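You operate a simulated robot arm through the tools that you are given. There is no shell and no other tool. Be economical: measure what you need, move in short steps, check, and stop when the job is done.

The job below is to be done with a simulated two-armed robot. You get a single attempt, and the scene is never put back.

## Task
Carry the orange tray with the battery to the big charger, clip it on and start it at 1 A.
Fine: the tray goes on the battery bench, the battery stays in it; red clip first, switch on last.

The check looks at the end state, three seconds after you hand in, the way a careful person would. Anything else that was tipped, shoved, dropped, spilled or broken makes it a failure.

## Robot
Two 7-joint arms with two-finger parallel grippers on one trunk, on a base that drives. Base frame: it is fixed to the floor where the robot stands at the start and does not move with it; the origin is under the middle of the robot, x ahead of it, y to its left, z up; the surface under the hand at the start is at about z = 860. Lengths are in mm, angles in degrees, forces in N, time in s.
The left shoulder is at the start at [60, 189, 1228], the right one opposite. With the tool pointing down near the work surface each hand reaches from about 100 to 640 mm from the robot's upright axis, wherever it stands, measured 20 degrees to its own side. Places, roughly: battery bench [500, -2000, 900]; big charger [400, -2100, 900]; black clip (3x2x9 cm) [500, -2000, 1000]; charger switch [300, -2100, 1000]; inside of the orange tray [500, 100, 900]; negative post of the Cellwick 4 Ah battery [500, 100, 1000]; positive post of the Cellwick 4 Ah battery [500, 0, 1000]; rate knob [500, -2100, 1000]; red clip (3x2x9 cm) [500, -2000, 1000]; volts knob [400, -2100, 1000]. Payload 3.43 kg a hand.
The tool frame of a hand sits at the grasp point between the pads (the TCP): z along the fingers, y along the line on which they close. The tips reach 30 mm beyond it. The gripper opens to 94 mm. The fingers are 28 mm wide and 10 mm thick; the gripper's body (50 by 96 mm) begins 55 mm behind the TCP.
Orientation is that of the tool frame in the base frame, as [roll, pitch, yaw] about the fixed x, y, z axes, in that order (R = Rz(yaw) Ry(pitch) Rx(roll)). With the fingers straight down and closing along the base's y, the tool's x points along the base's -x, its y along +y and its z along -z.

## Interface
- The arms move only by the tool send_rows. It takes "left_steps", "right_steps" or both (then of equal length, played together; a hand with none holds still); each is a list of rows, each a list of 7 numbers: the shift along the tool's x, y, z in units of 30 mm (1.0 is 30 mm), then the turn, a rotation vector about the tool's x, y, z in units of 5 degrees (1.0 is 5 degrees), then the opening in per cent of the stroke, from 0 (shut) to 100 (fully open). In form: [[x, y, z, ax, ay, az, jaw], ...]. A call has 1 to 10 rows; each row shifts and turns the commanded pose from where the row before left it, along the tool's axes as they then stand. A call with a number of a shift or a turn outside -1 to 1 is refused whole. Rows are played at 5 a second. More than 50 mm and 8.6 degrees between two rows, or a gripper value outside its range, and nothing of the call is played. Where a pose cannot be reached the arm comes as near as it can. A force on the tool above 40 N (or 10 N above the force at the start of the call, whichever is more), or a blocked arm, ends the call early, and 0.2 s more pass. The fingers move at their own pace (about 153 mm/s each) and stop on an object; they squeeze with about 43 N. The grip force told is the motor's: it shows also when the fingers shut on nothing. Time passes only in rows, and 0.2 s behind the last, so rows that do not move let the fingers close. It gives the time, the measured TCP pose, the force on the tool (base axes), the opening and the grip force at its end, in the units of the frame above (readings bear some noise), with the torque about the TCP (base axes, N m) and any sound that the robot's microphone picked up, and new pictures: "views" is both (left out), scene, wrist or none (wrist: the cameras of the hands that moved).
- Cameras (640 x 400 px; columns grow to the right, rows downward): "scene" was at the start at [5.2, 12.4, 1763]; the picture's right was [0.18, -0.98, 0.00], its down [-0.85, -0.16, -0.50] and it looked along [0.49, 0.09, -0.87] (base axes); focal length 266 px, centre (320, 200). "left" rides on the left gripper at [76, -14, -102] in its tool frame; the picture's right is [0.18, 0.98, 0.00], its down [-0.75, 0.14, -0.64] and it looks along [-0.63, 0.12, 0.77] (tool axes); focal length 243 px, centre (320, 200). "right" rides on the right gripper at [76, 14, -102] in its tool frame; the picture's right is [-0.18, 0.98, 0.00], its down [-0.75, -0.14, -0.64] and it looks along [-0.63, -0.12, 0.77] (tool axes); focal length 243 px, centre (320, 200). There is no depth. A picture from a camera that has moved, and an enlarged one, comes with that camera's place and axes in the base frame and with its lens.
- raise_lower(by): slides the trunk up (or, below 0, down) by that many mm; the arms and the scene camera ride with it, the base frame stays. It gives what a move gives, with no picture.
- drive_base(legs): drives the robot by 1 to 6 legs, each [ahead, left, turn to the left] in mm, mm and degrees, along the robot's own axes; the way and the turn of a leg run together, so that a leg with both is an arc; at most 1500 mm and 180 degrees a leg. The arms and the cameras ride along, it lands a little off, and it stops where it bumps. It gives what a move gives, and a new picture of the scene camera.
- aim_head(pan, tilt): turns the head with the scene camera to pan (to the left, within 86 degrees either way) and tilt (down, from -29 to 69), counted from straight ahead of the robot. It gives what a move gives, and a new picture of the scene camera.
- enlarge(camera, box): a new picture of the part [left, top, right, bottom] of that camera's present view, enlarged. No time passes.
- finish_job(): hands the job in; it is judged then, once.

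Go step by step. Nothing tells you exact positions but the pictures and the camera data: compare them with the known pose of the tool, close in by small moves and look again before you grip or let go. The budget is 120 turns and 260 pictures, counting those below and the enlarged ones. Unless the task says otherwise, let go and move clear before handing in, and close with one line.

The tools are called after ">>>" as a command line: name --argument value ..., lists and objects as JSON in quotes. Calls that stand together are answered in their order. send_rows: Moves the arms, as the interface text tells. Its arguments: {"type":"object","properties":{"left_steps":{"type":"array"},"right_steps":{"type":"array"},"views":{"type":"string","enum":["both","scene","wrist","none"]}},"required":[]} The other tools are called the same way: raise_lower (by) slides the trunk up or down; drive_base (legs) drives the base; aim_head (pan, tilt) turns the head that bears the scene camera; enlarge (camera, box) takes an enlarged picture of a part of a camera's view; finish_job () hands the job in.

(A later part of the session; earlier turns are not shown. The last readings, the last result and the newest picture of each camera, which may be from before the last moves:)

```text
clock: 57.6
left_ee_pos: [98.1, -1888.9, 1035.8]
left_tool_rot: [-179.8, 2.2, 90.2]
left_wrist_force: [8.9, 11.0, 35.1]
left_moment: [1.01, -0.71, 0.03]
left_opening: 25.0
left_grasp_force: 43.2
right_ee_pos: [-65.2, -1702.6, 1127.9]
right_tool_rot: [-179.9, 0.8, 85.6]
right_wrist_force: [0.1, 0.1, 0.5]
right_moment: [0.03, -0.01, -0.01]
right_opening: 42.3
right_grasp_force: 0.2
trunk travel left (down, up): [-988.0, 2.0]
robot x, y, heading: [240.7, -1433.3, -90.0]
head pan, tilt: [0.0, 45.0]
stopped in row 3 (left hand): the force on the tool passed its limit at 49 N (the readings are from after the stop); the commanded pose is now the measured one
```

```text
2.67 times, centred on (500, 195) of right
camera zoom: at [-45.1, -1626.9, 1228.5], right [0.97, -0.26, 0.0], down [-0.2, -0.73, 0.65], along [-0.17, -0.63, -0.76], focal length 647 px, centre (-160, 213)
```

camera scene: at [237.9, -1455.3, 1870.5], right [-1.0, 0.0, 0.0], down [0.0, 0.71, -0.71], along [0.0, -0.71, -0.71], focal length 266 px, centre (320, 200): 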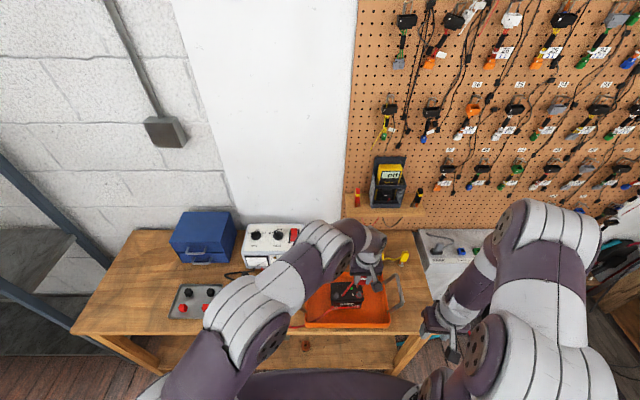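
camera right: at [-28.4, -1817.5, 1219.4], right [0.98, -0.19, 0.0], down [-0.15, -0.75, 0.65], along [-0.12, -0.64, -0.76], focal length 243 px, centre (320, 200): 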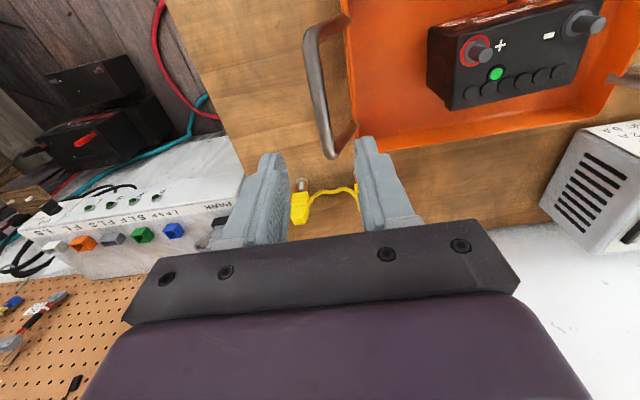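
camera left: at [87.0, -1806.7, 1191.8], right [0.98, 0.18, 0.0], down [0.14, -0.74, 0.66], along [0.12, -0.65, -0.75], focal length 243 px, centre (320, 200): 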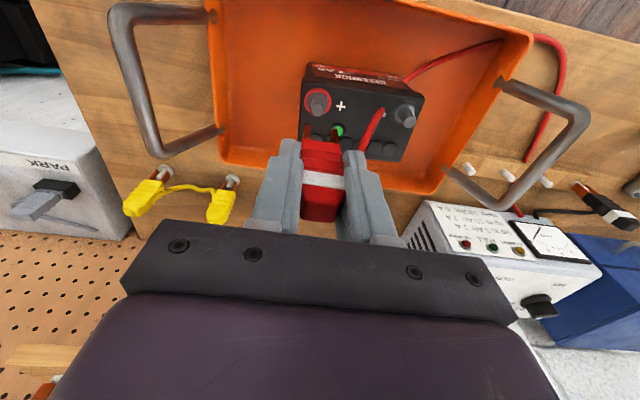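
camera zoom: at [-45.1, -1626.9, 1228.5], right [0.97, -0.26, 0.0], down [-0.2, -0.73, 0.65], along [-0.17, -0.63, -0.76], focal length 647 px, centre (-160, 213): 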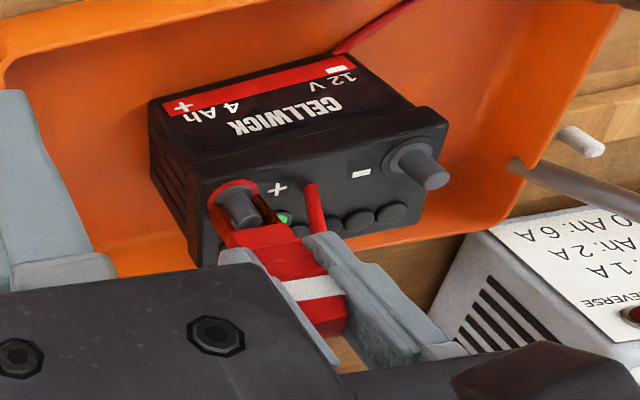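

The post's top has met the clip body with the jaws on both sides of the post. I ease up 2 mm and check the force before releasing.

>>> send_rows --left_steps '[[0, 0, -0.08, 0, 0, 0, 0], [0, 0, 0, 0, 0, 0, 0]]' --views "none"

>>> enlarge --camera "left" --box '[240, 40, 400, 160]'

>>> enlarge --camera "scene" --box '[320, 265, 384, 305]'

```text
clock: 58.2
left_ee_pos: [98.1, -1889.4, 1035.6]
left_tool_rot: [-179.8, 2.3, 90.2]
left_wrist_force: [1.5, 3.6, 22.1]
left_moment: [0.36, -0.15, -0.01]
left_opening: 25.0
left_grasp_force: 43.2
right_ee_pos: [-66.1, -1704.0, 1126.0]
right_tool_rot: [-180.0, 0.8, 85.7]
right_wrist_force: [0.1, 0.2, 0.6]
right_moment: [0.0, -0.01, 0.0]
right_opening: 42.3
right_grasp_force: 0.1
trunk travel left (down, up): [-988.0, 2.0]
robot x, y, heading: [238.6, -1434.0, -90.0]
head pan, tilt: [0.0, 45.0]
```

```text
3.33 times, centred on (320, 100) of left
camera zoom: at [84.2, -1810.5, 1135.2], right [0.98, 0.18, -0.01], down [0.14, -0.73, 0.67], along [0.12, -0.66, -0.74], focal length 809 px, centre (320, 533)
```

zoom: 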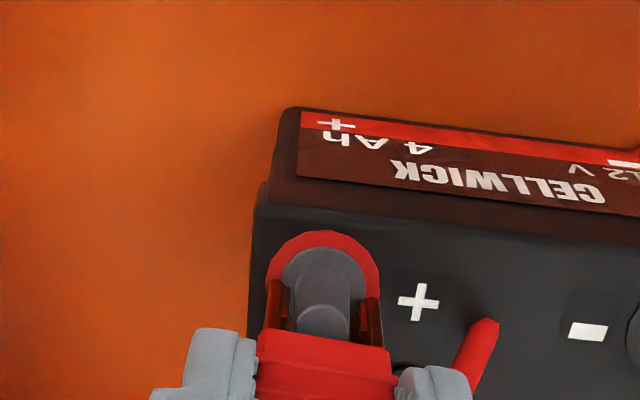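

```text
10.00 times, centred on (352, 285) of scene
camera zoom: at [238.9, -1450.7, 1870.6], right [-1.0, 0.0, 0.0], down [0.0, 0.71, -0.71], along [0.0, -0.71, -0.71], focal length 2661 px, centre (0, -650)
```

zoom: 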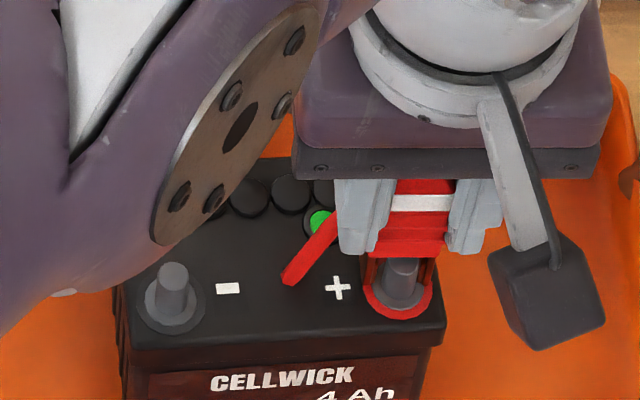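

The clip axis projects exactly on the post, and the jaw tips rest at the post's collar. I ease a bit more, then open the hand.

>>> send_rows --left_steps '[[0, 0, -0.1, 0, 0, 0, 0], [0, 0, 0, 0, 0, 0, 0], [0, 0, 0, 0, 0, 0, 20], [0, 0, 0, 0, 0, 0, 35], [0, 0, 0, 0, 0, 0, 40], [0, 0, 0, 0, 0, 0, 40]]' --views "none"

>>> enlarge --camera "left" --box '[200, 20, 440, 220]'

>>> enlarge --camera "scene" --box '[320, 265, 384, 305]'

```text
clock: 59.6
left_ee_pos: [97.1, -1891.0, 1036.4]
left_tool_rot: [180.0, 2.0, 90.0]
left_wrist_force: [0.5, -0.3, 0.4]
left_moment: [0.03, -0.02, -0.01]
left_opening: 37.7
left_grasp_force: 0.0
right_ee_pos: [-66.5, -1707.1, 1126.4]
right_tool_rot: [-180.0, 0.7, 85.7]
right_wrist_force: [-0.3, -0.1, 0.4]
right_moment: [0.0, -0.03, 0.01]
right_opening: 42.0
right_grasp_force: 0.1
trunk travel left (down, up): [-988.0, 2.0]
robot x, y, heading: [238.9, -1434.7, -90.1]
head pan, tilt: [0.0, 45.0]
```

```text
2.00 times, centred on (320, 120) of left
camera zoom: at [83.8, -1812.4, 1136.8], right [0.98, 0.18, -0.01], down [0.14, -0.73, 0.67], along [0.12, -0.66, -0.74], focal length 485 px, centre (320, 360)
```

zoom: 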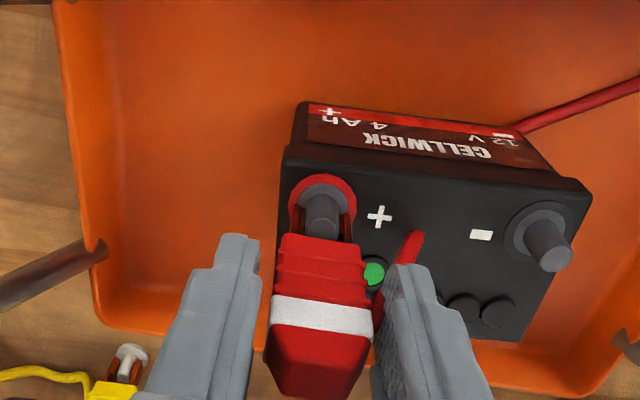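

```text
10.00 times, centred on (352, 285) of scene
camera zoom: at [237.3, -1455.2, 1870.5], right [-1.0, 0.0, 0.0], down [0.0, 0.71, -0.71], along [0.0, -0.71, -0.71], focal length 2661 px, centre (0, -650)
```

zoom: 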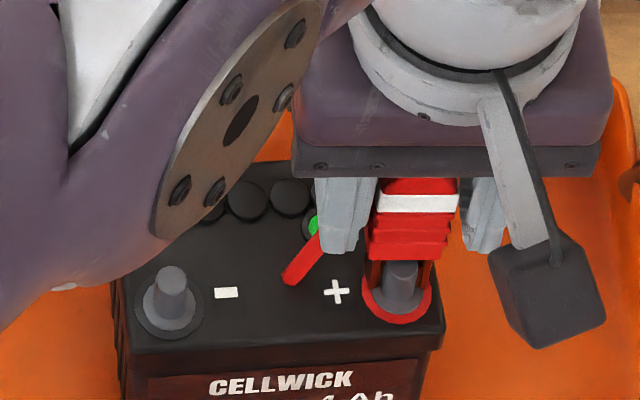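

The red clip stands on the + post by itself. I open a bit more and rise straight off.

>>> send_rows --left_steps '[[0, 0.06, 0, 0, 0, 0, 50], [0, 0, 0, 0, 0, 0, 50], [0, 0, -0.5, 0, 0, 0, 50], [0, 0, -0.9, 0, 0, 0, 50], [0, 0, -0.9, 0, 0, 0, 50], [0, 0, -0.7, 0, 0, 0, 50], [0, 0, 0, 0, 0, 0, 50]]' --views "wrist"

>>> enlarge --camera "scene" --box '[310, 245, 406, 305]'

```text
clock: 61.2
left_ee_pos: [101.3, -1887.5, 1128.2]
left_tool_rot: [179.9, 2.0, 90.0]
left_wrist_force: [0.0, -0.1, 1.0]
left_moment: [0.01, 0.02, -0.02]
left_opening: 46.9
left_grasp_force: 0.0
right_ee_pos: [-67.1, -1706.3, 1125.6]
right_tool_rot: [179.9, 0.7, 85.7]
right_wrist_force: [0.2, -0.4, 0.0]
right_moment: [0.04, 0.01, -0.02]
right_opening: 42.0
right_grasp_force: 0.0
trunk travel left (down, up): [-988.0, 2.0]
robot x, y, heading: [237.6, -1433.7, -89.8]
head pan, tilt: [0.0, 45.0]
camera left: at [86.6, -1808.7, 1228.5], right [0.98, 0.18, -0.01], down [0.14, -0.73, 0.67], along [0.12, -0.66, -0.74], focal length 243 px, centre (320, 200)
```

left: 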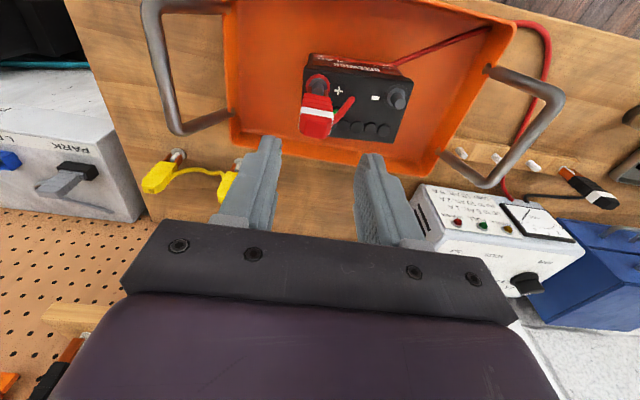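

```text
6.67 times, centred on (358, 275) of scene
camera zoom: at [237.3, -1455.2, 1870.5], right [-1.0, 0.0, 0.0], down [0.0, 0.71, -0.71], along [0.0, -0.71, -0.71], focal length 1774 px, centre (67, -300)
```

zoom: 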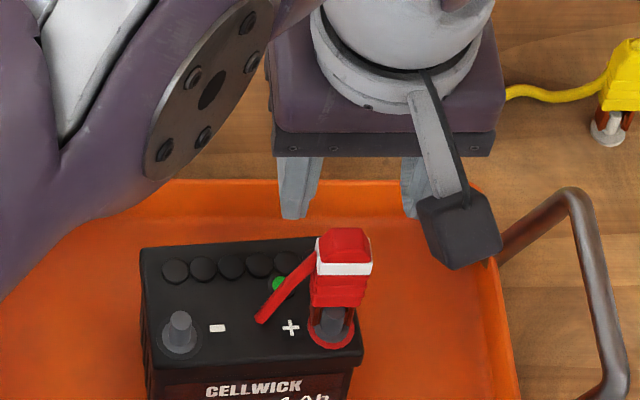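

Red clip is on the + post. Now the left hand goes over the black clip.

>>> send_rows --left_steps '[[-0.15, 0.93, 0, 0, 0, 0, 50], [-0.15, 0.93, 0, 0, 0, 0, 50], [-0.15, 0.93, 0, 0, 0, 0, 50], [-0.15, 0.93, 0, 0, 0, 0, 50], [-0.15, 0.93, 0, 0, 0, 0, 50], [-0.15, 0.93, 0, 0, 0, 0, 50], [-0.15, 0.93, 0, 0, 0, 0, 50], [-0.15, 0.93, 0, 0, 0, 0, 50], [-0.15, 0.93, 0, 0, 0, 0, 50], [-0.15, 0.93, 0, 0, 0, 0, 50]]' --views "none"

>>> send_rows --left_steps '[[-0.15, 0.9, 0.3, 0, 0, 0, 50], [-0.15, 0.9, 0.4, 0, 0, 0, 50], [-0.15, 0.9, 0.4, 0, 0, 0, 50], [-0.15, 0.9, 0.4, 0, 0, 0, 50], [-0.1, 0.9, 0.4, 0, 0, 0, 50], [0, 0, 0, 0, 0, 0, 50]]' --views "wrist"

>>> enlarge --camera "left" --box '[230, 60, 450, 200]'

```text
clock: 63.4
left_ee_pos: [379.7, -1933.2, 1127.1]
left_tool_rot: [-179.9, 2.0, 90.0]
left_wrist_force: [0.5, 0.4, -0.1]
left_moment: [-0.03, -0.01, -0.01]
left_opening: 47.1
left_grasp_force: 0.1
right_ee_pos: [-66.4, -1707.4, 1127.0]
right_tool_rot: [-179.8, 0.7, 85.7]
right_wrist_force: [-0.3, 0.4, -0.5]
right_moment: [0.05, 0.02, 0.0]
right_opening: 42.1
right_grasp_force: 0.1
trunk travel left (down, up): [-988.0, 2.0]
robot x, y, heading: [242.0, -1433.4, -90.1]
head pan, tilt: [0.0, 45.0]
```

```text
clock: 64.8
left_ee_pos: [515.0, -1956.1, 1070.9]
left_tool_rot: [180.0, 2.0, 90.1]
left_wrist_force: [-0.7, -0.5, 0.8]
left_moment: [-0.01, -0.01, 0.0]
left_opening: 46.9
left_grasp_force: 0.1
right_ee_pos: [-68.1, -1706.4, 1124.5]
right_tool_rot: [-180.0, 0.7, 85.7]
right_wrist_force: [0.2, -0.4, 0.4]
right_moment: [-0.02, -0.01, 0.05]
right_opening: 42.3
right_grasp_force: 0.1
trunk travel left (down, up): [-988.0, 2.0]
robot x, y, heading: [236.6, -1435.2, -89.9]
head pan, tilt: [0.0, 45.0]
camera left: at [499.8, -1877.2, 1170.9], right [0.98, 0.18, -0.01], down [0.14, -0.73, 0.67], along [0.12, -0.66, -0.74], focal length 243 px, centre (320, 200)
```

left: 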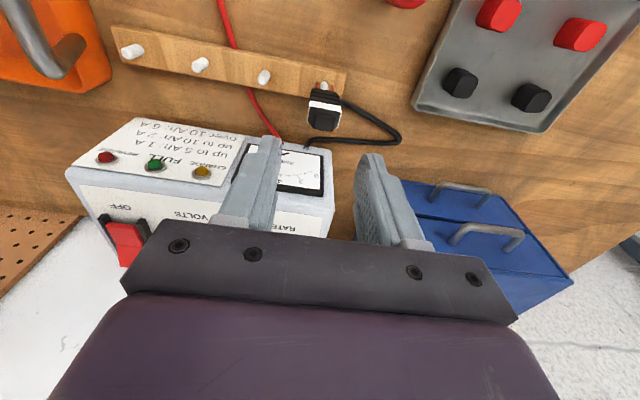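

```text
2.86 times, centred on (340, 130) of left
camera zoom: at [499.8, -1877.2, 1170.9], right [0.98, 0.18, -0.01], down [0.14, -0.73, 0.67], along [0.12, -0.66, -0.74], focal length 693 px, centre (263, 400)
```

zoom: 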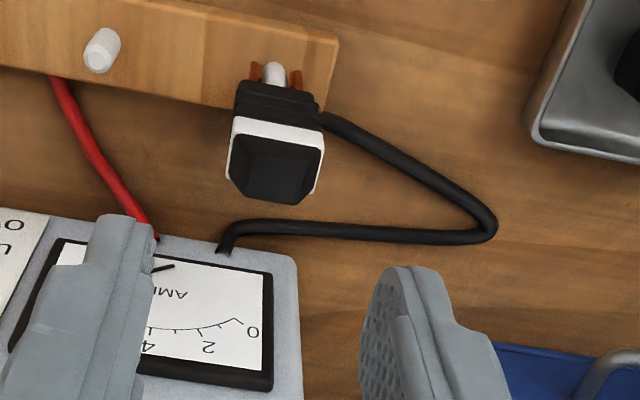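

Black clip at about [517,-1954.5], TCP within 2 mm. I descend and close.

>>> send_rows --left_steps '[[0.05, 0.07, 0.9, 0, 0, 0, 48], [0, 0, 0.9, 0, 0, 0, 48], [0, 0, 0.9, 0, 0, 0, 48], [0, 0, 0.75, 0, 0, 0, 48], [0, 0, 0, 0, 0, 0, 48]]' --views "wrist"

>>> send_rows --left_steps '[[0, 0, 0, 0, 0, 0, 30], [0, 0, 0, 0, 0, 0, 0], [0, 0, 0, 0, 0, 0, 0], [0, 0, 0, 0, 0, 0, 0]]' --views "wrist"

```text
clock: 66.0
left_ee_pos: [515.4, -1957.5, 966.6]
left_tool_rot: [-179.9, 2.1, 90.1]
left_wrist_force: [0.7, -0.5, -0.7]
left_moment: [0.03, -0.01, 0.01]
left_opening: 45.0
left_grasp_force: 0.0
right_ee_pos: [-67.3, -1706.3, 1125.6]
right_tool_rot: [180.0, 0.7, 85.7]
right_wrist_force: [-0.5, -0.2, -0.3]
right_moment: [0.0, 0.03, 0.01]
right_opening: 42.4
right_grasp_force: 0.1
trunk travel left (down, up): [-988.0, 2.0]
robot x, y, heading: [236.3, -1433.5, -90.2]
head pan, tilt: [0.0, 45.0]
camera left: at [501.0, -1878.6, 1067.0], right [0.98, 0.18, -0.01], down [0.14, -0.73, 0.67], along [0.12, -0.66, -0.74], focal length 243 px, centre (320, 200)
```

left: 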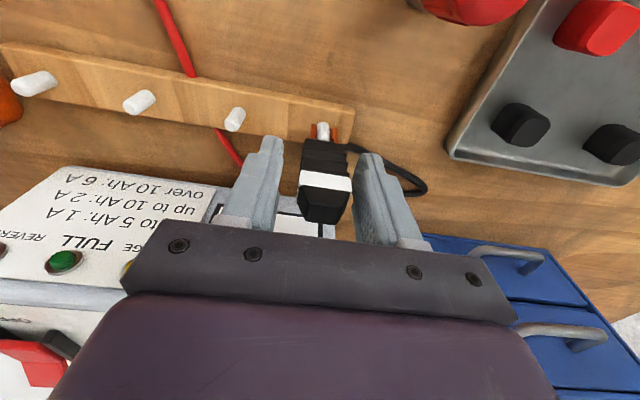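

```text
clock: 67.0
left_ee_pos: [514.3, -1957.3, 966.6]
left_tool_rot: [180.0, 2.1, 90.1]
left_wrist_force: [-0.2, -0.8, 0.9]
left_moment: [0.05, 0.01, 0.0]
left_opening: 25.3
left_grasp_force: 43.1
right_ee_pos: [-67.1, -1707.2, 1125.9]
right_tool_rot: [-179.9, 0.8, 85.7]
right_wrist_force: [-0.4, 1.1, 0.3]
right_moment: [-0.04, -0.01, 0.02]
right_opening: 42.2
right_grasp_force: 0.1
trunk travel left (down, up): [-988.0, 2.0]
robot x, y, heading: [235.9, -1432.3, -89.9]
head pan, tilt: [0.0, 45.0]
camera left: at [501.4, -1878.8, 1067.2], right [0.98, 0.18, -0.01], down [0.14, -0.73, 0.67], along [0.12, -0.66, -0.74], focal length 243 px, centre (320, 200)
```

left: 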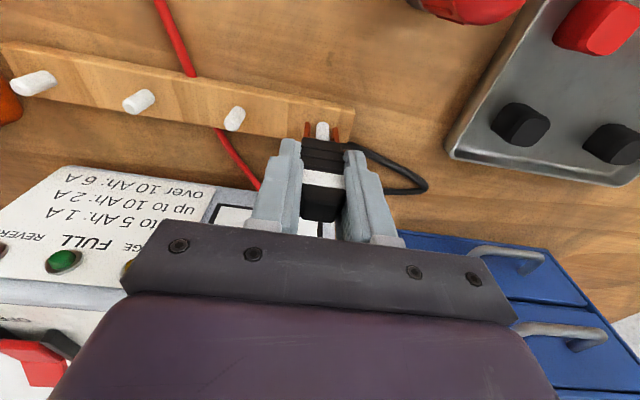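

Gripped. I lift the black clip and carry it to above the − post.

>>> send_rows --left_steps '[[0, 0, -0.6, 0, 0, 0, 0], [0, 0, -1, 0, 0, 0, 0], [0, 0, -1, 0, 0, 0, 0], [0, 0, -1, 0, 0, 0, 0], [0.25, -0.9, -0.7, 0, 0, 0, 0], [0.25, -0.9, 0, 0, 0, 0, 0], [0.25, -0.9, 0, 0, 0, 0, 0], [0.25, -0.9, 0, 0, 0, 0, 0], [0.25, -0.9, 0, 0, 0, 0, 0]]' --views "scene"

>>> send_rows --left_steps '[[0.2, -0.9, 0, 0, 0, 0, 0], [0.2, -0.9, 0, 0, 0, 0, 0], [0.2, -0.9, 0, 0, 0, 0, 0], [0.2, -0.9, 0, 0, 0, 0, 0], [0.2, -0.9, 0, 0, 0, 0, 0], [0.2, -0.9, 0, 0, 0, 0, 0], [0.1, -0.9, 0, 0, 0, 0, 0], [0, 0, 0, 0, 0, 0, 0]]' --views "wrist"

>>> enlarge --camera "left" --box '[220, 40, 420, 165]'

```text
clock: 69.0
left_ee_pos: [379.1, -1914.0, 1093.6]
left_tool_rot: [-179.9, 2.0, 90.1]
left_wrist_force: [-0.5, -0.7, 0.4]
left_moment: [-0.01, 0.02, -0.01]
left_opening: 25.0
left_grasp_force: 42.9
right_ee_pos: [-67.9, -1706.3, 1124.9]
right_tool_rot: [-180.0, 0.6, 85.8]
right_wrist_force: [-1.4, -0.8, -0.1]
right_moment: [0.0, 0.0, -0.01]
right_opening: 42.4
right_grasp_force: 0.0
trunk travel left (down, up): [-988.0, 2.0]
robot x, y, heading: [236.6, -1434.3, -90.0]
head pan, tilt: [0.0, 45.0]
camera scene: at [235.7, -1454.7, 1870.5], right [-1.0, 0.0, 0.0], down [0.0, 0.71, -0.71], along [0.0, -0.71, -0.71], focal length 266 px, centre (320, 200)
```

scene: 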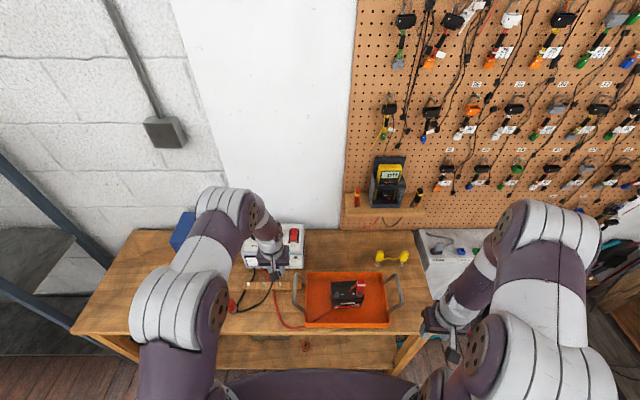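

```text
clock: 70.8
left_ee_pos: [192.1, -1877.0, 1093.9]
left_tool_rot: [-179.8, 2.0, 90.1]
left_wrist_force: [-0.4, -0.2, -0.2]
left_moment: [0.01, -0.01, -0.02]
left_opening: 24.9
left_grasp_force: 43.5
right_ee_pos: [-66.1, -1706.6, 1126.4]
right_tool_rot: [180.0, 0.7, 85.7]
right_wrist_force: [0.8, -0.4, -0.6]
right_moment: [0.01, -0.02, -0.01]
right_opening: 42.2
right_grasp_force: 0.1
trunk travel left (down, up): [-988.0, 2.0]
robot x, y, heading: [240.6, -1437.0, -90.0]
head pan, tilt: [0.0, 45.0]
camera left: at [177.3, -1798.2, 1194.4], right [0.98, 0.19, -0.01], down [0.14, -0.73, 0.67], along [0.12, -0.66, -0.74], focal length 243 px, centre (320, 200)
```

left: 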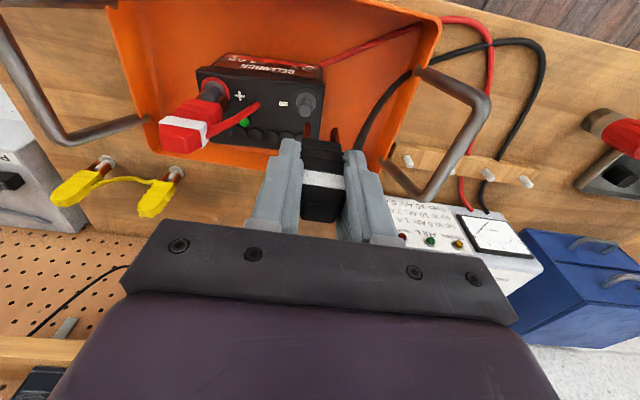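

```text
3.20 times, centred on (320, 102) of left
camera zoom: at [177.3, -1798.2, 1194.4], right [0.98, 0.19, -0.01], down [0.14, -0.73, 0.67], along [0.12, -0.66, -0.74], focal length 776 px, centre (320, 512)
```

zoom: 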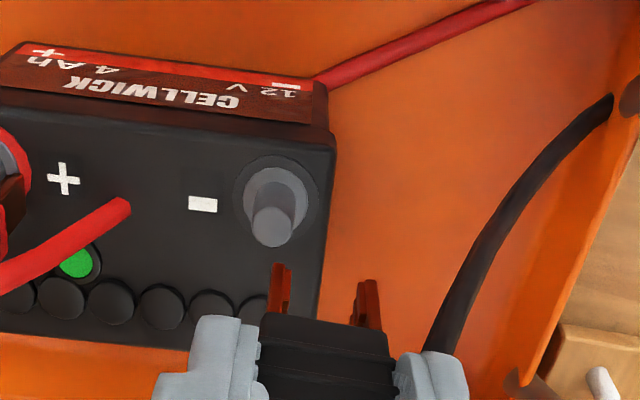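

The − post is at about [180,-1885]. I correct by [-12,-10] and descend to just over it.

>>> send_rows --left_steps '[[-0.33, -0.4, 0, 0, 0, 0, 0], [0, 0, 0.5, 0, 0, 0, 0], [0, 0, 0.5, 0, 0, 0, 0], [0, 0, 0.3, 0, 0, 0, 0], [0, 0, 0, 0, 0, 0, 0]]' --views "none"

>>> enlarge --camera "left" --box '[240, 40, 400, 160]'

>>> enlarge --camera "scene" --box '[310, 255, 390, 305]'

```text
clock: 72.0
left_ee_pos: [179.9, -1888.2, 1055.6]
left_tool_rot: [-179.9, 2.1, 90.1]
left_wrist_force: [0.6, -0.1, -0.4]
left_moment: [0.02, 0.04, 0.05]
left_opening: 24.9
left_grasp_force: 43.1
right_ee_pos: [-66.4, -1707.4, 1124.4]
right_tool_rot: [-180.0, 0.7, 85.7]
right_wrist_force: [-0.1, 0.4, -0.5]
right_moment: [0.03, 0.0, -0.01]
right_opening: 42.1
right_grasp_force: 0.0
trunk travel left (down, up): [-988.0, 2.0]
robot x, y, heading: [237.2, -1433.9, -90.0]
head pan, tilt: [0.0, 45.0]
```

```text
3.33 times, centred on (320, 100) of left
camera zoom: at [165.8, -1809.4, 1156.2], right [0.98, 0.18, -0.01], down [0.14, -0.73, 0.67], along [0.12, -0.66, -0.74], focal length 809 px, centre (320, 533)
```

zoom: 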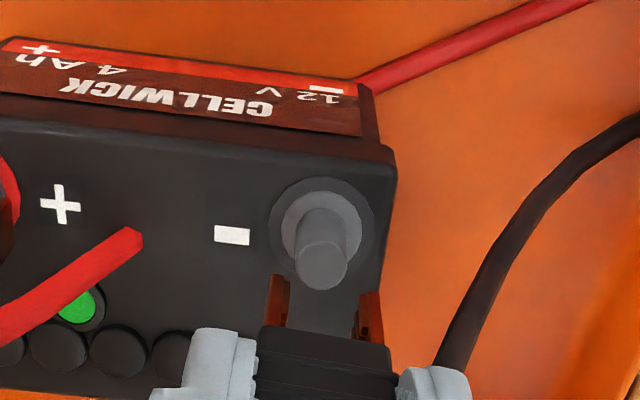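

```text
8.00 times, centred on (350, 280) of scene
camera zoom: at [237.4, -1455.0, 1870.5], right [-1.0, 0.0, 0.0], down [0.0, 0.71, -0.71], along [0.0, -0.71, -0.71], focal length 2129 px, centre (80, -440)
```

zoom: 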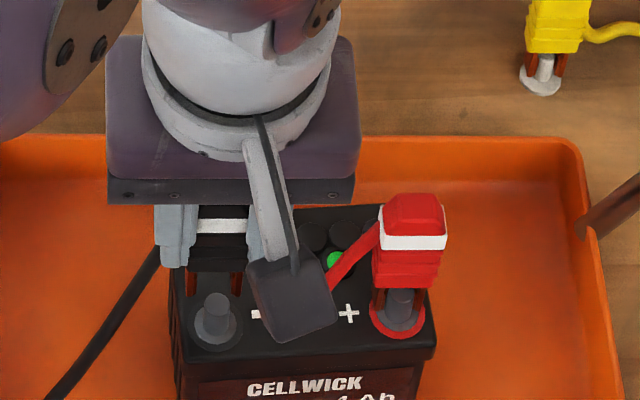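

Aligned within 2–3 mm; I correct slightly and lower until contact.

>>> send_rows --left_steps '[[0.07, -0.03, 0.3, 0, 0, 0, 0], [0, 0, 0.2, 0, 0, 0, 0], [0, 0, 0.1, 0, 0, 0, 0], [0, 0, 0, 0, 0, 0, 0]]' --views "none"

>>> enlarge --camera "left" --box '[240, 40, 400, 160]'

>>> enlarge --camera "scene" --box '[310, 255, 390, 305]'

```text
clock: 73.0
left_ee_pos: [178.6, -1886.2, 1038.0]
left_tool_rot: [-179.8, 2.2, 90.1]
left_wrist_force: [0.3, 0.2, 0.0]
left_moment: [-0.01, 0.02, 0.02]
left_opening: 24.7
left_grasp_force: 43.6
right_ee_pos: [-66.1, -1707.2, 1125.4]
right_tool_rot: [-180.0, 0.7, 85.8]
right_wrist_force: [0.4, 0.3, -0.6]
right_moment: [0.03, 0.01, -0.02]
right_opening: 42.3
right_grasp_force: 0.0
trunk travel left (down, up): [-988.0, 2.0]
robot x, y, heading: [238.5, -1434.8, -90.0]
head pan, tilt: [0.0, 45.0]
```

```text
3.33 times, centred on (320, 100) of left
camera zoom: at [165.0, -1808.1, 1138.2], right [0.98, 0.18, -0.01], down [0.14, -0.73, 0.67], along [0.12, -0.66, -0.74], focal length 809 px, centre (320, 533)
```

zoom: 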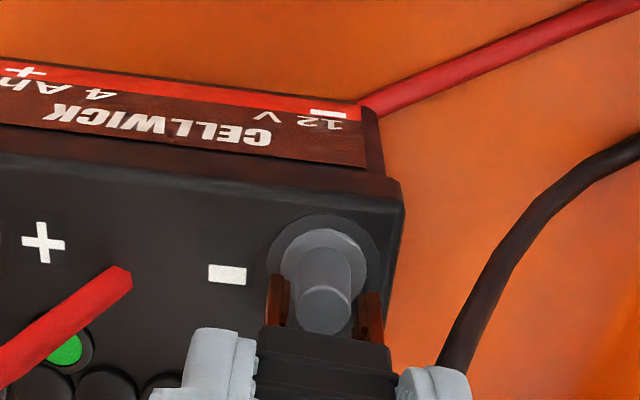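

```text
8.00 times, centred on (350, 280) of scene
camera zoom: at [237.3, -1455.1, 1870.5], right [-1.0, 0.0, 0.0], down [0.0, 0.71, -0.71], along [0.0, -0.71, -0.71], focal length 2129 px, centre (80, -440)
```

zoom: 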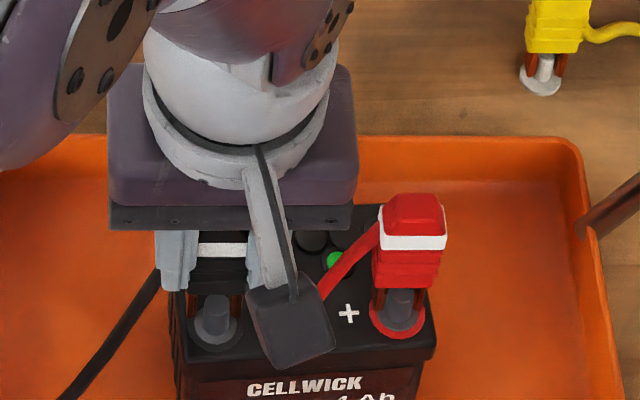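

Well aligned. I lower the last few mm to contact.

>>> send_rows --left_steps '[[0, 0, 0.1, 0, 0, 0, 0], [0, 0, 0, 0, 0, 0, 0]]' --views "none"

```text
clock: 73.6
left_ee_pos: [178.4, -1886.3, 1035.7]
left_tool_rot: [-179.9, 2.2, 90.1]
left_wrist_force: [0.3, -0.2, 0.9]
left_moment: [-0.01, -0.06, 0.02]
left_opening: 25.0
left_grasp_force: 42.9
right_ee_pos: [-67.3, -1706.0, 1125.5]
right_tool_rot: [180.0, 0.7, 85.7]
right_wrist_force: [0.3, -0.7, -0.5]
right_moment: [-0.02, -0.02, 0.02]
right_opening: 42.1
right_grasp_force: 0.1
trunk travel left (down, up): [-988.0, 2.0]
robot x, y, heading: [237.7, -1432.1, -89.9]
head pan, tilt: [0.0, 45.0]
```

>>> send_rows --left_steps '[[0, 0, 0.1, 0, 0, 0, 0], [0, 0, 0, 0, 0, 0, 0]]' --views "none"

>>> enlarge --camera "scene" --box '[320, 260, 384, 300]'

```text
clock: 74.2
left_ee_pos: [178.2, -1886.7, 1034.9]
left_tool_rot: [-179.8, 2.4, 90.2]
left_wrist_force: [4.7, -1.9, 30.0]
left_moment: [-0.06, -0.34, 0.03]
left_opening: 24.7
left_grasp_force: 43.6
right_ee_pos: [-65.5, -1705.9, 1126.7]
right_tool_rot: [-179.9, 0.8, 85.7]
right_wrist_force: [0.4, -0.5, -0.6]
right_moment: [0.01, -0.03, 0.03]
right_opening: 42.3
right_grasp_force: 0.1
trunk travel left (down, up): [-988.0, 2.0]
robot x, y, heading: [235.2, -1433.3, -89.9]
head pan, tilt: [0.0, 45.0]
```

```text
10.00 times, centred on (352, 280) of scene
camera zoom: at [238.9, -1451.3, 1871.1], right [-1.0, 0.0, 0.0], down [0.0, 0.71, -0.71], along [0.0, -0.71, -0.71], focal length 2661 px, centre (0, -600)
```

zoom: 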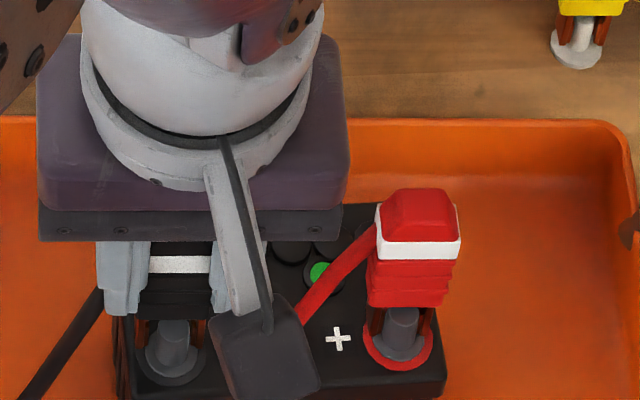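

Contact, same height as the red one. I ease, release, and rise clear.

>>> send_rows --left_steps '[[0, 0, -0.09, 0, 0, 0, 0], [0, 0, 0, 0, 0, 0, 20], [0, 0, 0, 0, 0, 0, 35], [0, 0, 0, 0, 0, 0, 42], [0, 0.03, 0, 0, 0, 0, 50], [0, 0, -0.5, 0, 0, 0, 50], [0, 0, -0.9, 0, 0, 0, 50], [0, 0, -0.9, 0, 0, 0, 50], [0, 0, -0.9, 0, 0, 0, 50], [0, 0, -0.3, 0, 0, 0, 50]]' --views "wrist"

>>> enlarge --camera "scene" --box '[310, 245, 390, 305]'

>>> enlarge --camera "left" --box '[200, 40, 440, 190]'

```text
clock: 76.4
left_ee_pos: [180.7, -1883.9, 1139.6]
left_tool_rot: [180.0, 2.0, 90.0]
left_wrist_force: [0.1, 0.0, 0.2]
left_moment: [-0.01, -0.02, 0.0]
left_opening: 47.0
left_grasp_force: 0.0
right_ee_pos: [-66.6, -1705.9, 1125.0]
right_tool_rot: [180.0, 0.8, 85.7]
right_wrist_force: [0.4, -0.6, 0.4]
right_moment: [0.01, -0.02, -0.01]
right_opening: 42.5
right_grasp_force: 0.0
trunk travel left (down, up): [-988.0, 2.0]
robot x, y, heading: [239.6, -1432.7, -90.1]
head pan, tilt: [0.0, 45.0]
camera left: at [166.7, -1804.1, 1240.1], right [0.98, 0.18, -0.01], down [0.14, -0.73, 0.67], along [0.12, -0.66, -0.74], focal length 243 px, centre (320, 200)
```

left: 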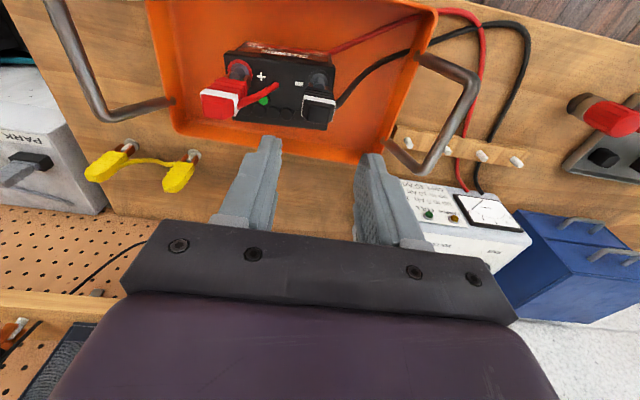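

```text
6.67 times, centred on (350, 275) of scene
camera zoom: at [237.6, -1454.7, 1870.5], right [-1.0, 0.0, 0.0], down [0.0, 0.71, -0.71], along [0.0, -0.71, -0.71], focal length 1774 px, centre (120, -300)
```

zoom: 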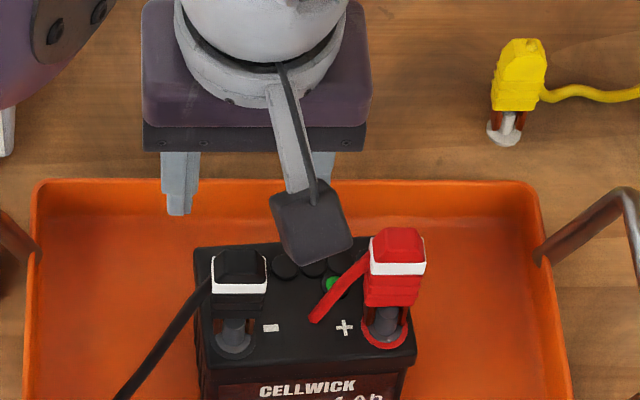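

```text
2.67 times, centred on (320, 115) of left
camera zoom: at [166.7, -1804.1, 1240.1], right [0.98, 0.18, -0.01], down [0.14, -0.73, 0.67], along [0.12, -0.66, -0.74], focal length 647 px, centre (320, 427)
```

zoom: 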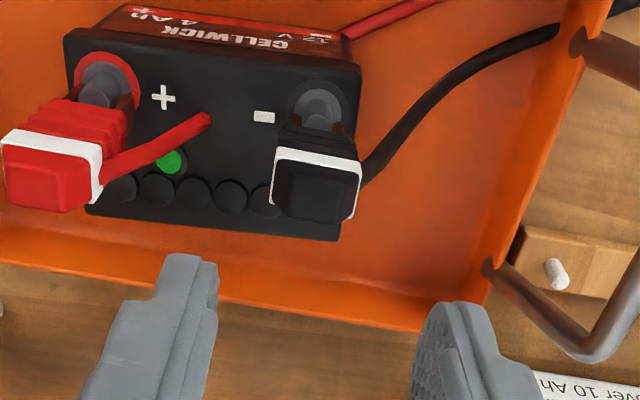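

Both clips are on the right posts. Now the rate knob: I shift left and slightly closer so that the left hand can reach it.

>>> drive_base --legs '[[0, 65, 0]]'

>>> drive_base --legs '[[30, 0, 0]]'

>>> enlarge --camera "scene" --box '[240, 200, 352, 270]'

```text
clock: 77.4
left_ee_pos: [238.2, -1884.0, 1138.5]
left_tool_rot: [179.6, 2.1, 90.0]
left_wrist_force: [-1.1, -0.8, 0.7]
left_moment: [0.01, -0.04, 0.0]
left_opening: 47.2
left_grasp_force: 0.1
right_ee_pos: [-9.2, -1706.2, 1123.6]
right_tool_rot: [179.7, 0.6, 85.6]
right_wrist_force: [-1.0, -0.2, -0.2]
right_moment: [0.02, -0.03, 0.03]
right_opening: 42.5
right_grasp_force: 0.2
trunk travel left (down, up): [-988.0, 2.0]
robot x, y, heading: [306.0, -1432.0, -90.0]
head pan, tilt: [0.0, 45.0]
camera scene: at [291.8, -1455.2, 1870.5], right [-1.0, 0.0, -0.01], down [0.01, 0.71, -0.71], along [0.0, -0.71, -0.71], focal length 266 px, centre (320, 200)
```

scene: 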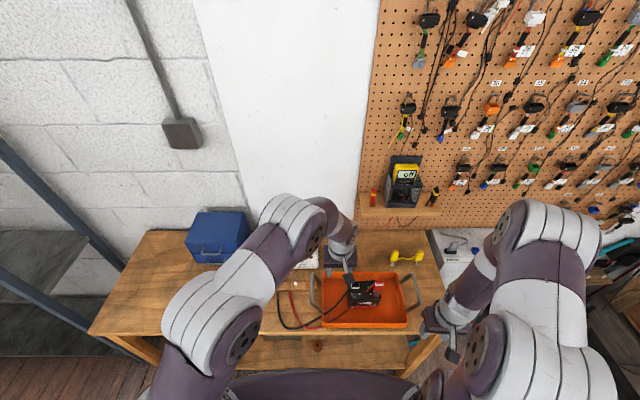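

```text
clock: 78.2
left_ee_pos: [248.3, -1906.3, 1144.2]
left_tool_rot: [-179.8, 2.4, 89.9]
left_wrist_force: [0.8, 0.5, 0.0]
left_moment: [-0.02, 0.01, 0.02]
left_opening: 46.8
left_grasp_force: 0.0
right_ee_pos: [2.5, -1729.9, 1128.6]
right_tool_rot: [-179.9, 1.1, 85.5]
right_wrist_force: [0.5, 0.8, -0.3]
right_moment: [-0.05, -0.04, -0.01]
right_opening: 42.2
right_grasp_force: 0.0
trunk travel left (down, up): [-988.0, 2.0]
robot x, y, heading: [308.0, -1462.4, -90.0]
head pan, tilt: [0.0, 45.0]
camera scene: at [307.5, -1473.4, 1870.7], right [-1.0, 0.0, 0.0], down [0.0, 0.7, -0.71], along [0.0, -0.71, -0.7], focal length 266 px, centre (320, 200)
```

scene: 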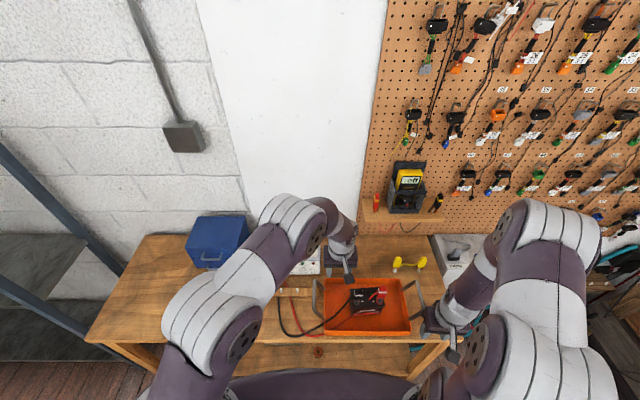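

```text
5.71 times, centred on (296, 235) of scene
camera zoom: at [307.5, -1473.4, 1870.7], right [-1.0, 0.0, 0.0], down [0.0, 0.7, -0.71], along [0.0, -0.71, -0.7], focal length 1520 px, centre (457, 0)
```

zoom: 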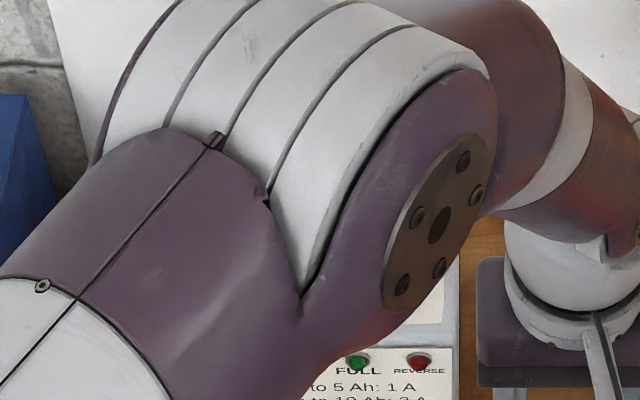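

I bring the left hand over near the rate knob.

>>> send_rows --left_steps '[[-0.3, 0.9, 0, 0, 0, 0, 50], [-0.3, 0.9, 0, 0, 0, 0, 50], [-0.3, 0.9, 0, 0, 0, 0, 50], [-0.3, 0.9, 0, 0, 0, 0, 50], [-0.3, 0.9, 0, 0, 0, 0, 50], [-0.4, 0.9, 0, 0, 0, 0, 50], [-0.5, 0.9, 0, 0, 0, 0, 50], [-0.6, 0.9, 0, 0, 0, 0, 50], [-0.6, 0.9, 0, 0, 0, 0, 50], [0, 0, 0, 0, 0, 0, 50]]' --views "both"

>>> enlarge --camera "left" --box '[160, 60, 420, 240]'

```text
clock: 80.5
left_ee_pos: [488.1, -2021.5, 1143.6]
left_tool_rot: [179.9, 2.1, 89.8]
left_wrist_force: [0.2, 0.4, 0.2]
left_moment: [-0.02, 0.0, 0.02]
left_opening: 47.0
left_grasp_force: 0.1
right_ee_pos: [-0.8, -1736.3, 1125.6]
right_tool_rot: [180.0, 0.6, 85.6]
right_wrist_force: [-0.7, -0.2, 0.6]
right_moment: [0.02, -0.02, -0.01]
right_opening: 42.2
right_grasp_force: 0.0
trunk travel left (down, up): [-988.0, 2.0]
robot x, y, heading: [302.9, -1463.2, -90.2]
head pan, tilt: [0.0, 45.0]
camera scene: at [302.6, -1485.1, 1870.5], right [-1.0, 0.0, 0.0], down [0.0, 0.71, -0.71], along [0.0, -0.71, -0.71], focal length 266 px, centre (320, 200)
camera left: at [474.9, -1942.1, 1244.1], right [0.98, 0.18, -0.01], down [0.14, -0.73, 0.67], along [0.12, -0.66, -0.74], focal length 243 px, centre (320, 200)
```

scene: 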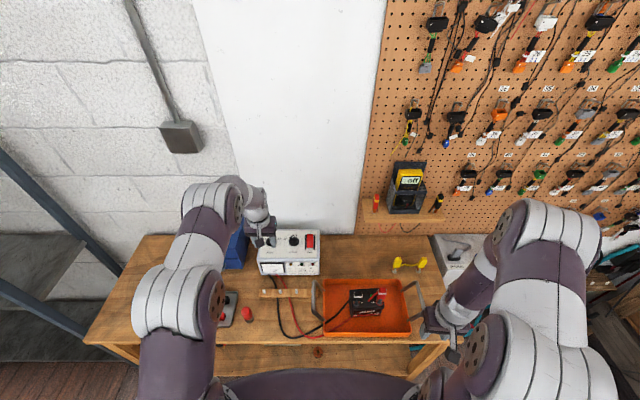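
left: 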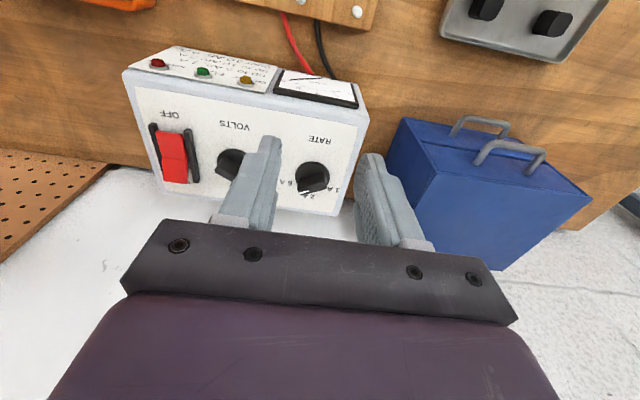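

```text
2.22 times, centred on (290, 150) of left
camera zoom: at [474.9, -1942.1, 1244.1], right [0.98, 0.18, -0.01], down [0.14, -0.73, 0.67], along [0.12, -0.66, -0.74], focal length 539 px, centre (387, 311)
```

zoom: 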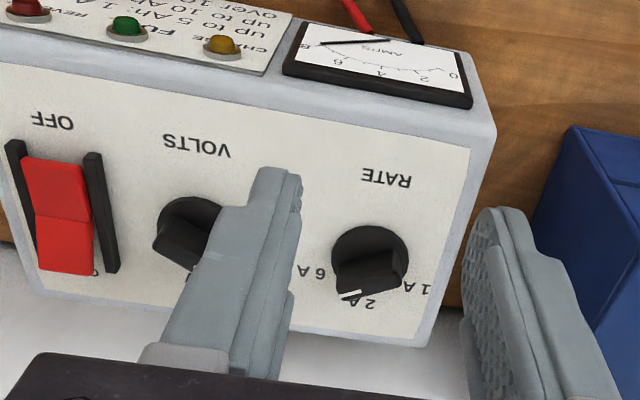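

The rate knob's centre is at about [498,-2117], its bar pointing ~40° towards −x (6 A). I turn the hand 40° to match the bar and test the reach above it.

>>> send_rows --left_steps '[[-0.8, 0.08, 0, 0, 0, 0, 50], [-0.8, 0.08, 0.3, 0, 0, 0, 50], [-0.8, 0.08, 0.3, 0, 0, 0, 50], [-0.8, 0.08, 0.4, 0, 0, 0, 50], [0, 0, 0, 0, 0, 0, 50]]' --views "none"

>>> send_rows --left_steps '[[0, 0, 0, 0, 0, 1, 50], [0, 0, 0, 0, 0, 1, 50], [0, 0, 0, 0, 0, 1, 50], [0, 0, 0, 0, 0, 1, 50], [0, 0, 0, 0, 0, 1, 50], [0, 0, 0, 0, 0, 1, 50], [0, 0, 0, 0, 0, 1, 50], [0, 0, 0, 0, 0, 1, 50], [0, 0, 0, 0, 0, 0, 50]]' --views "both"

```text
clock: 81.7
left_ee_pos: [497.3, -2095.0, 1122.0]
left_tool_rot: [-179.9, 2.1, 89.9]
left_wrist_force: [-0.2, -0.5, 0.8]
left_moment: [0.02, -0.02, 0.0]
left_opening: 47.0
left_grasp_force: 0.1
left hand out of reach, approached as far as the arm can: row 4
right_ee_pos: [-1.5, -1735.0, 1126.0]
right_tool_rot: [-179.9, 0.7, 85.6]
right_wrist_force: [0.4, -1.1, -0.3]
right_moment: [-0.01, 0.0, -0.02]
right_opening: 42.6
right_grasp_force: 0.1
trunk travel left (down, up): [-988.0, 2.0]
robot x, y, heading: [304.4, -1462.4, -90.2]
head pan, tilt: [0.0, 45.0]
```

```text
clock: 83.7
left_ee_pos: [496.2, -2096.1, 1124.4]
left_tool_rot: [178.7, 1.6, 50.0]
left_wrist_force: [0.4, 0.0, 0.5]
left_moment: [0.01, 0.01, 0.0]
left_opening: 47.1
left_grasp_force: 0.1
right_ee_pos: [-1.9, -1735.9, 1127.2]
right_tool_rot: [-180.0, 0.6, 85.6]
right_wrist_force: [0.0, 0.6, -0.2]
right_moment: [-0.03, -0.01, 0.0]
right_opening: 42.3
right_grasp_force: 0.0
trunk travel left (down, up): [-988.0, 2.0]
robot x, y, heading: [303.8, -1467.4, -90.1]
head pan, tilt: [0.0, 45.0]
camera scene: at [303.4, -1485.1, 1870.5], right [-1.0, 0.0, 0.0], down [0.0, 0.71, -0.71], along [0.0, -0.71, -0.71], focal length 266 px, centre (320, 200)
camera left: at [534.8, -2026.6, 1224.7], right [0.87, -0.49, 0.02], down [-0.38, -0.64, 0.67], along [-0.32, -0.59, -0.75], focal length 243 px, centre (320, 200)
```

scene: 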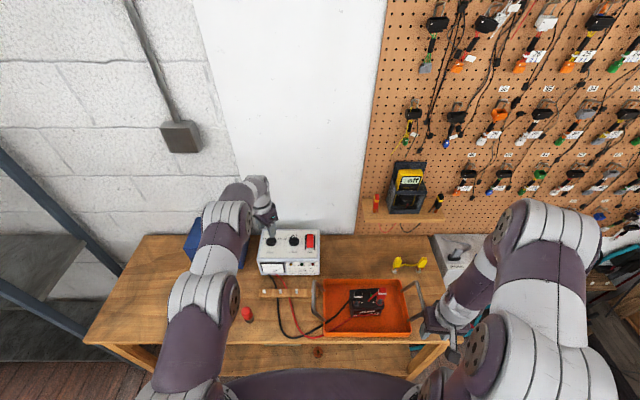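
left: 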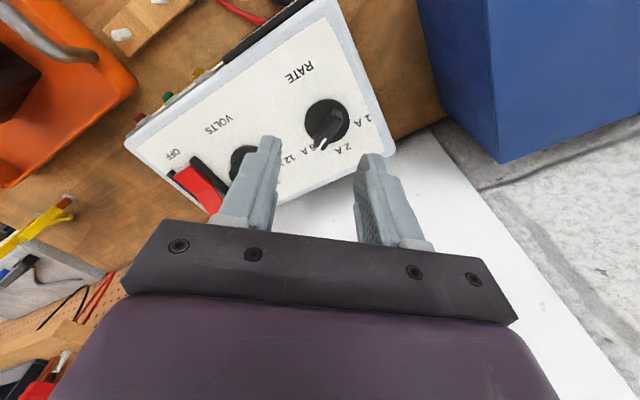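

The knob is ~20 mm beyond reach at this stance, so I creep the base ahead in small steps, watching for a bump.

>>> drive_base --legs '[[20, 0, 0]]'

>>> drive_base --legs '[[20, 0, 0]]'

>>> enlarge --camera "left" --box '[200, 40, 420, 200]'

```text
clock: 84.4
left_ee_pos: [496.2, -2111.8, 1127.9]
left_tool_rot: [178.6, 1.8, 49.9]
left_wrist_force: [-0.4, 1.1, 0.3]
left_moment: [-0.04, -0.01, -0.01]
left_opening: 46.9
left_grasp_force: 0.1
right_ee_pos: [-1.0, -1749.5, 1126.7]
right_tool_rot: [-180.0, 0.9, 85.6]
right_wrist_force: [0.0, 0.6, 0.4]
right_moment: [-0.05, -0.02, 0.0]
right_opening: 42.5
right_grasp_force: 0.0
trunk travel left (down, up): [-988.0, 2.0]
robot x, y, heading: [305.1, -1482.6, -90.1]
head pan, tilt: [0.0, 45.0]
camera scene: at [303.4, -1496.1, 1870.7], right [-1.0, 0.0, 0.0], down [0.0, 0.7, -0.71], along [0.0, -0.71, -0.7], focal length 266 px, centre (320, 200)
```

scene: 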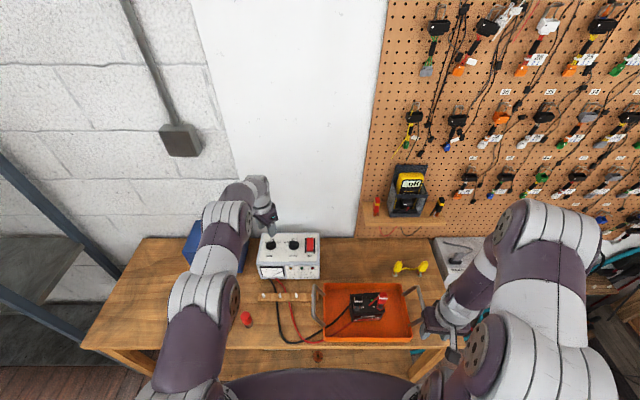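

```text
clock: 85.2
left_ee_pos: [495.8, -2130.5, 1128.2]
left_tool_rot: [178.5, 1.9, 49.9]
left_wrist_force: [0.5, 0.4, -0.1]
left_moment: [-0.03, 0.03, -0.03]
left_opening: 47.0
left_grasp_force: 0.1
right_ee_pos: [-1.3, -1771.0, 1127.8]
right_tool_rot: [-180.0, 0.9, 85.5]
right_wrist_force: [0.6, 0.3, 0.1]
right_moment: [-0.03, 0.02, 0.0]
right_opening: 42.5
right_grasp_force: 0.1
trunk travel left (down, up): [-988.0, 2.0]
robot x, y, heading: [305.7, -1502.4, -90.0]
head pan, tilt: [0.0, 45.0]
camera scene: at [303.4, -1515.5, 1870.7], right [-1.0, 0.0, 0.0], down [0.0, 0.7, -0.71], along [0.0, -0.71, -0.7], focal length 266 px, centre (320, 200)
```

scene: 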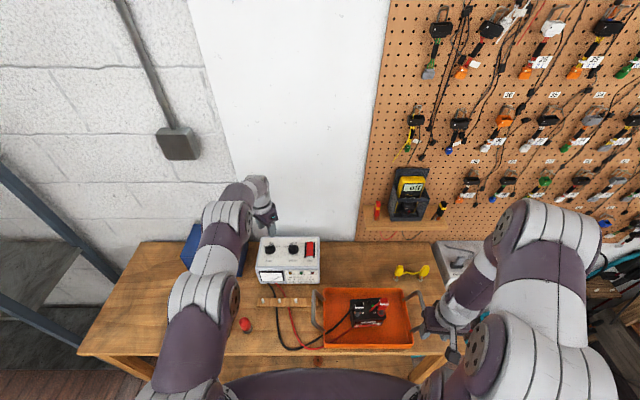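

```text
2.50 times, centred on (310, 120) of left
camera zoom: at [534.5, -2060.3, 1227.8], right [0.87, -0.49, 0.02], down [-0.38, -0.64, 0.67], along [-0.32, -0.59, -0.74], focal length 606 px, centre (345, 400)
```

zoom: 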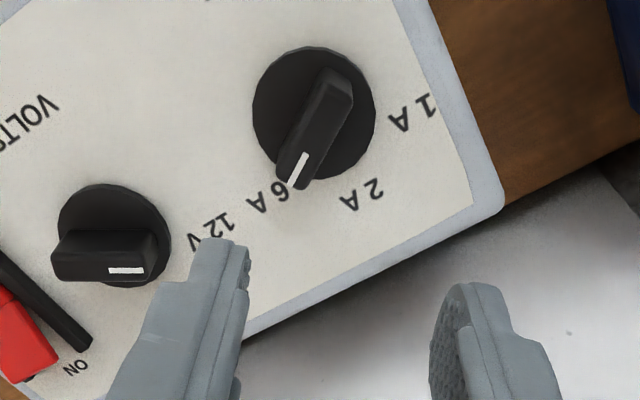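

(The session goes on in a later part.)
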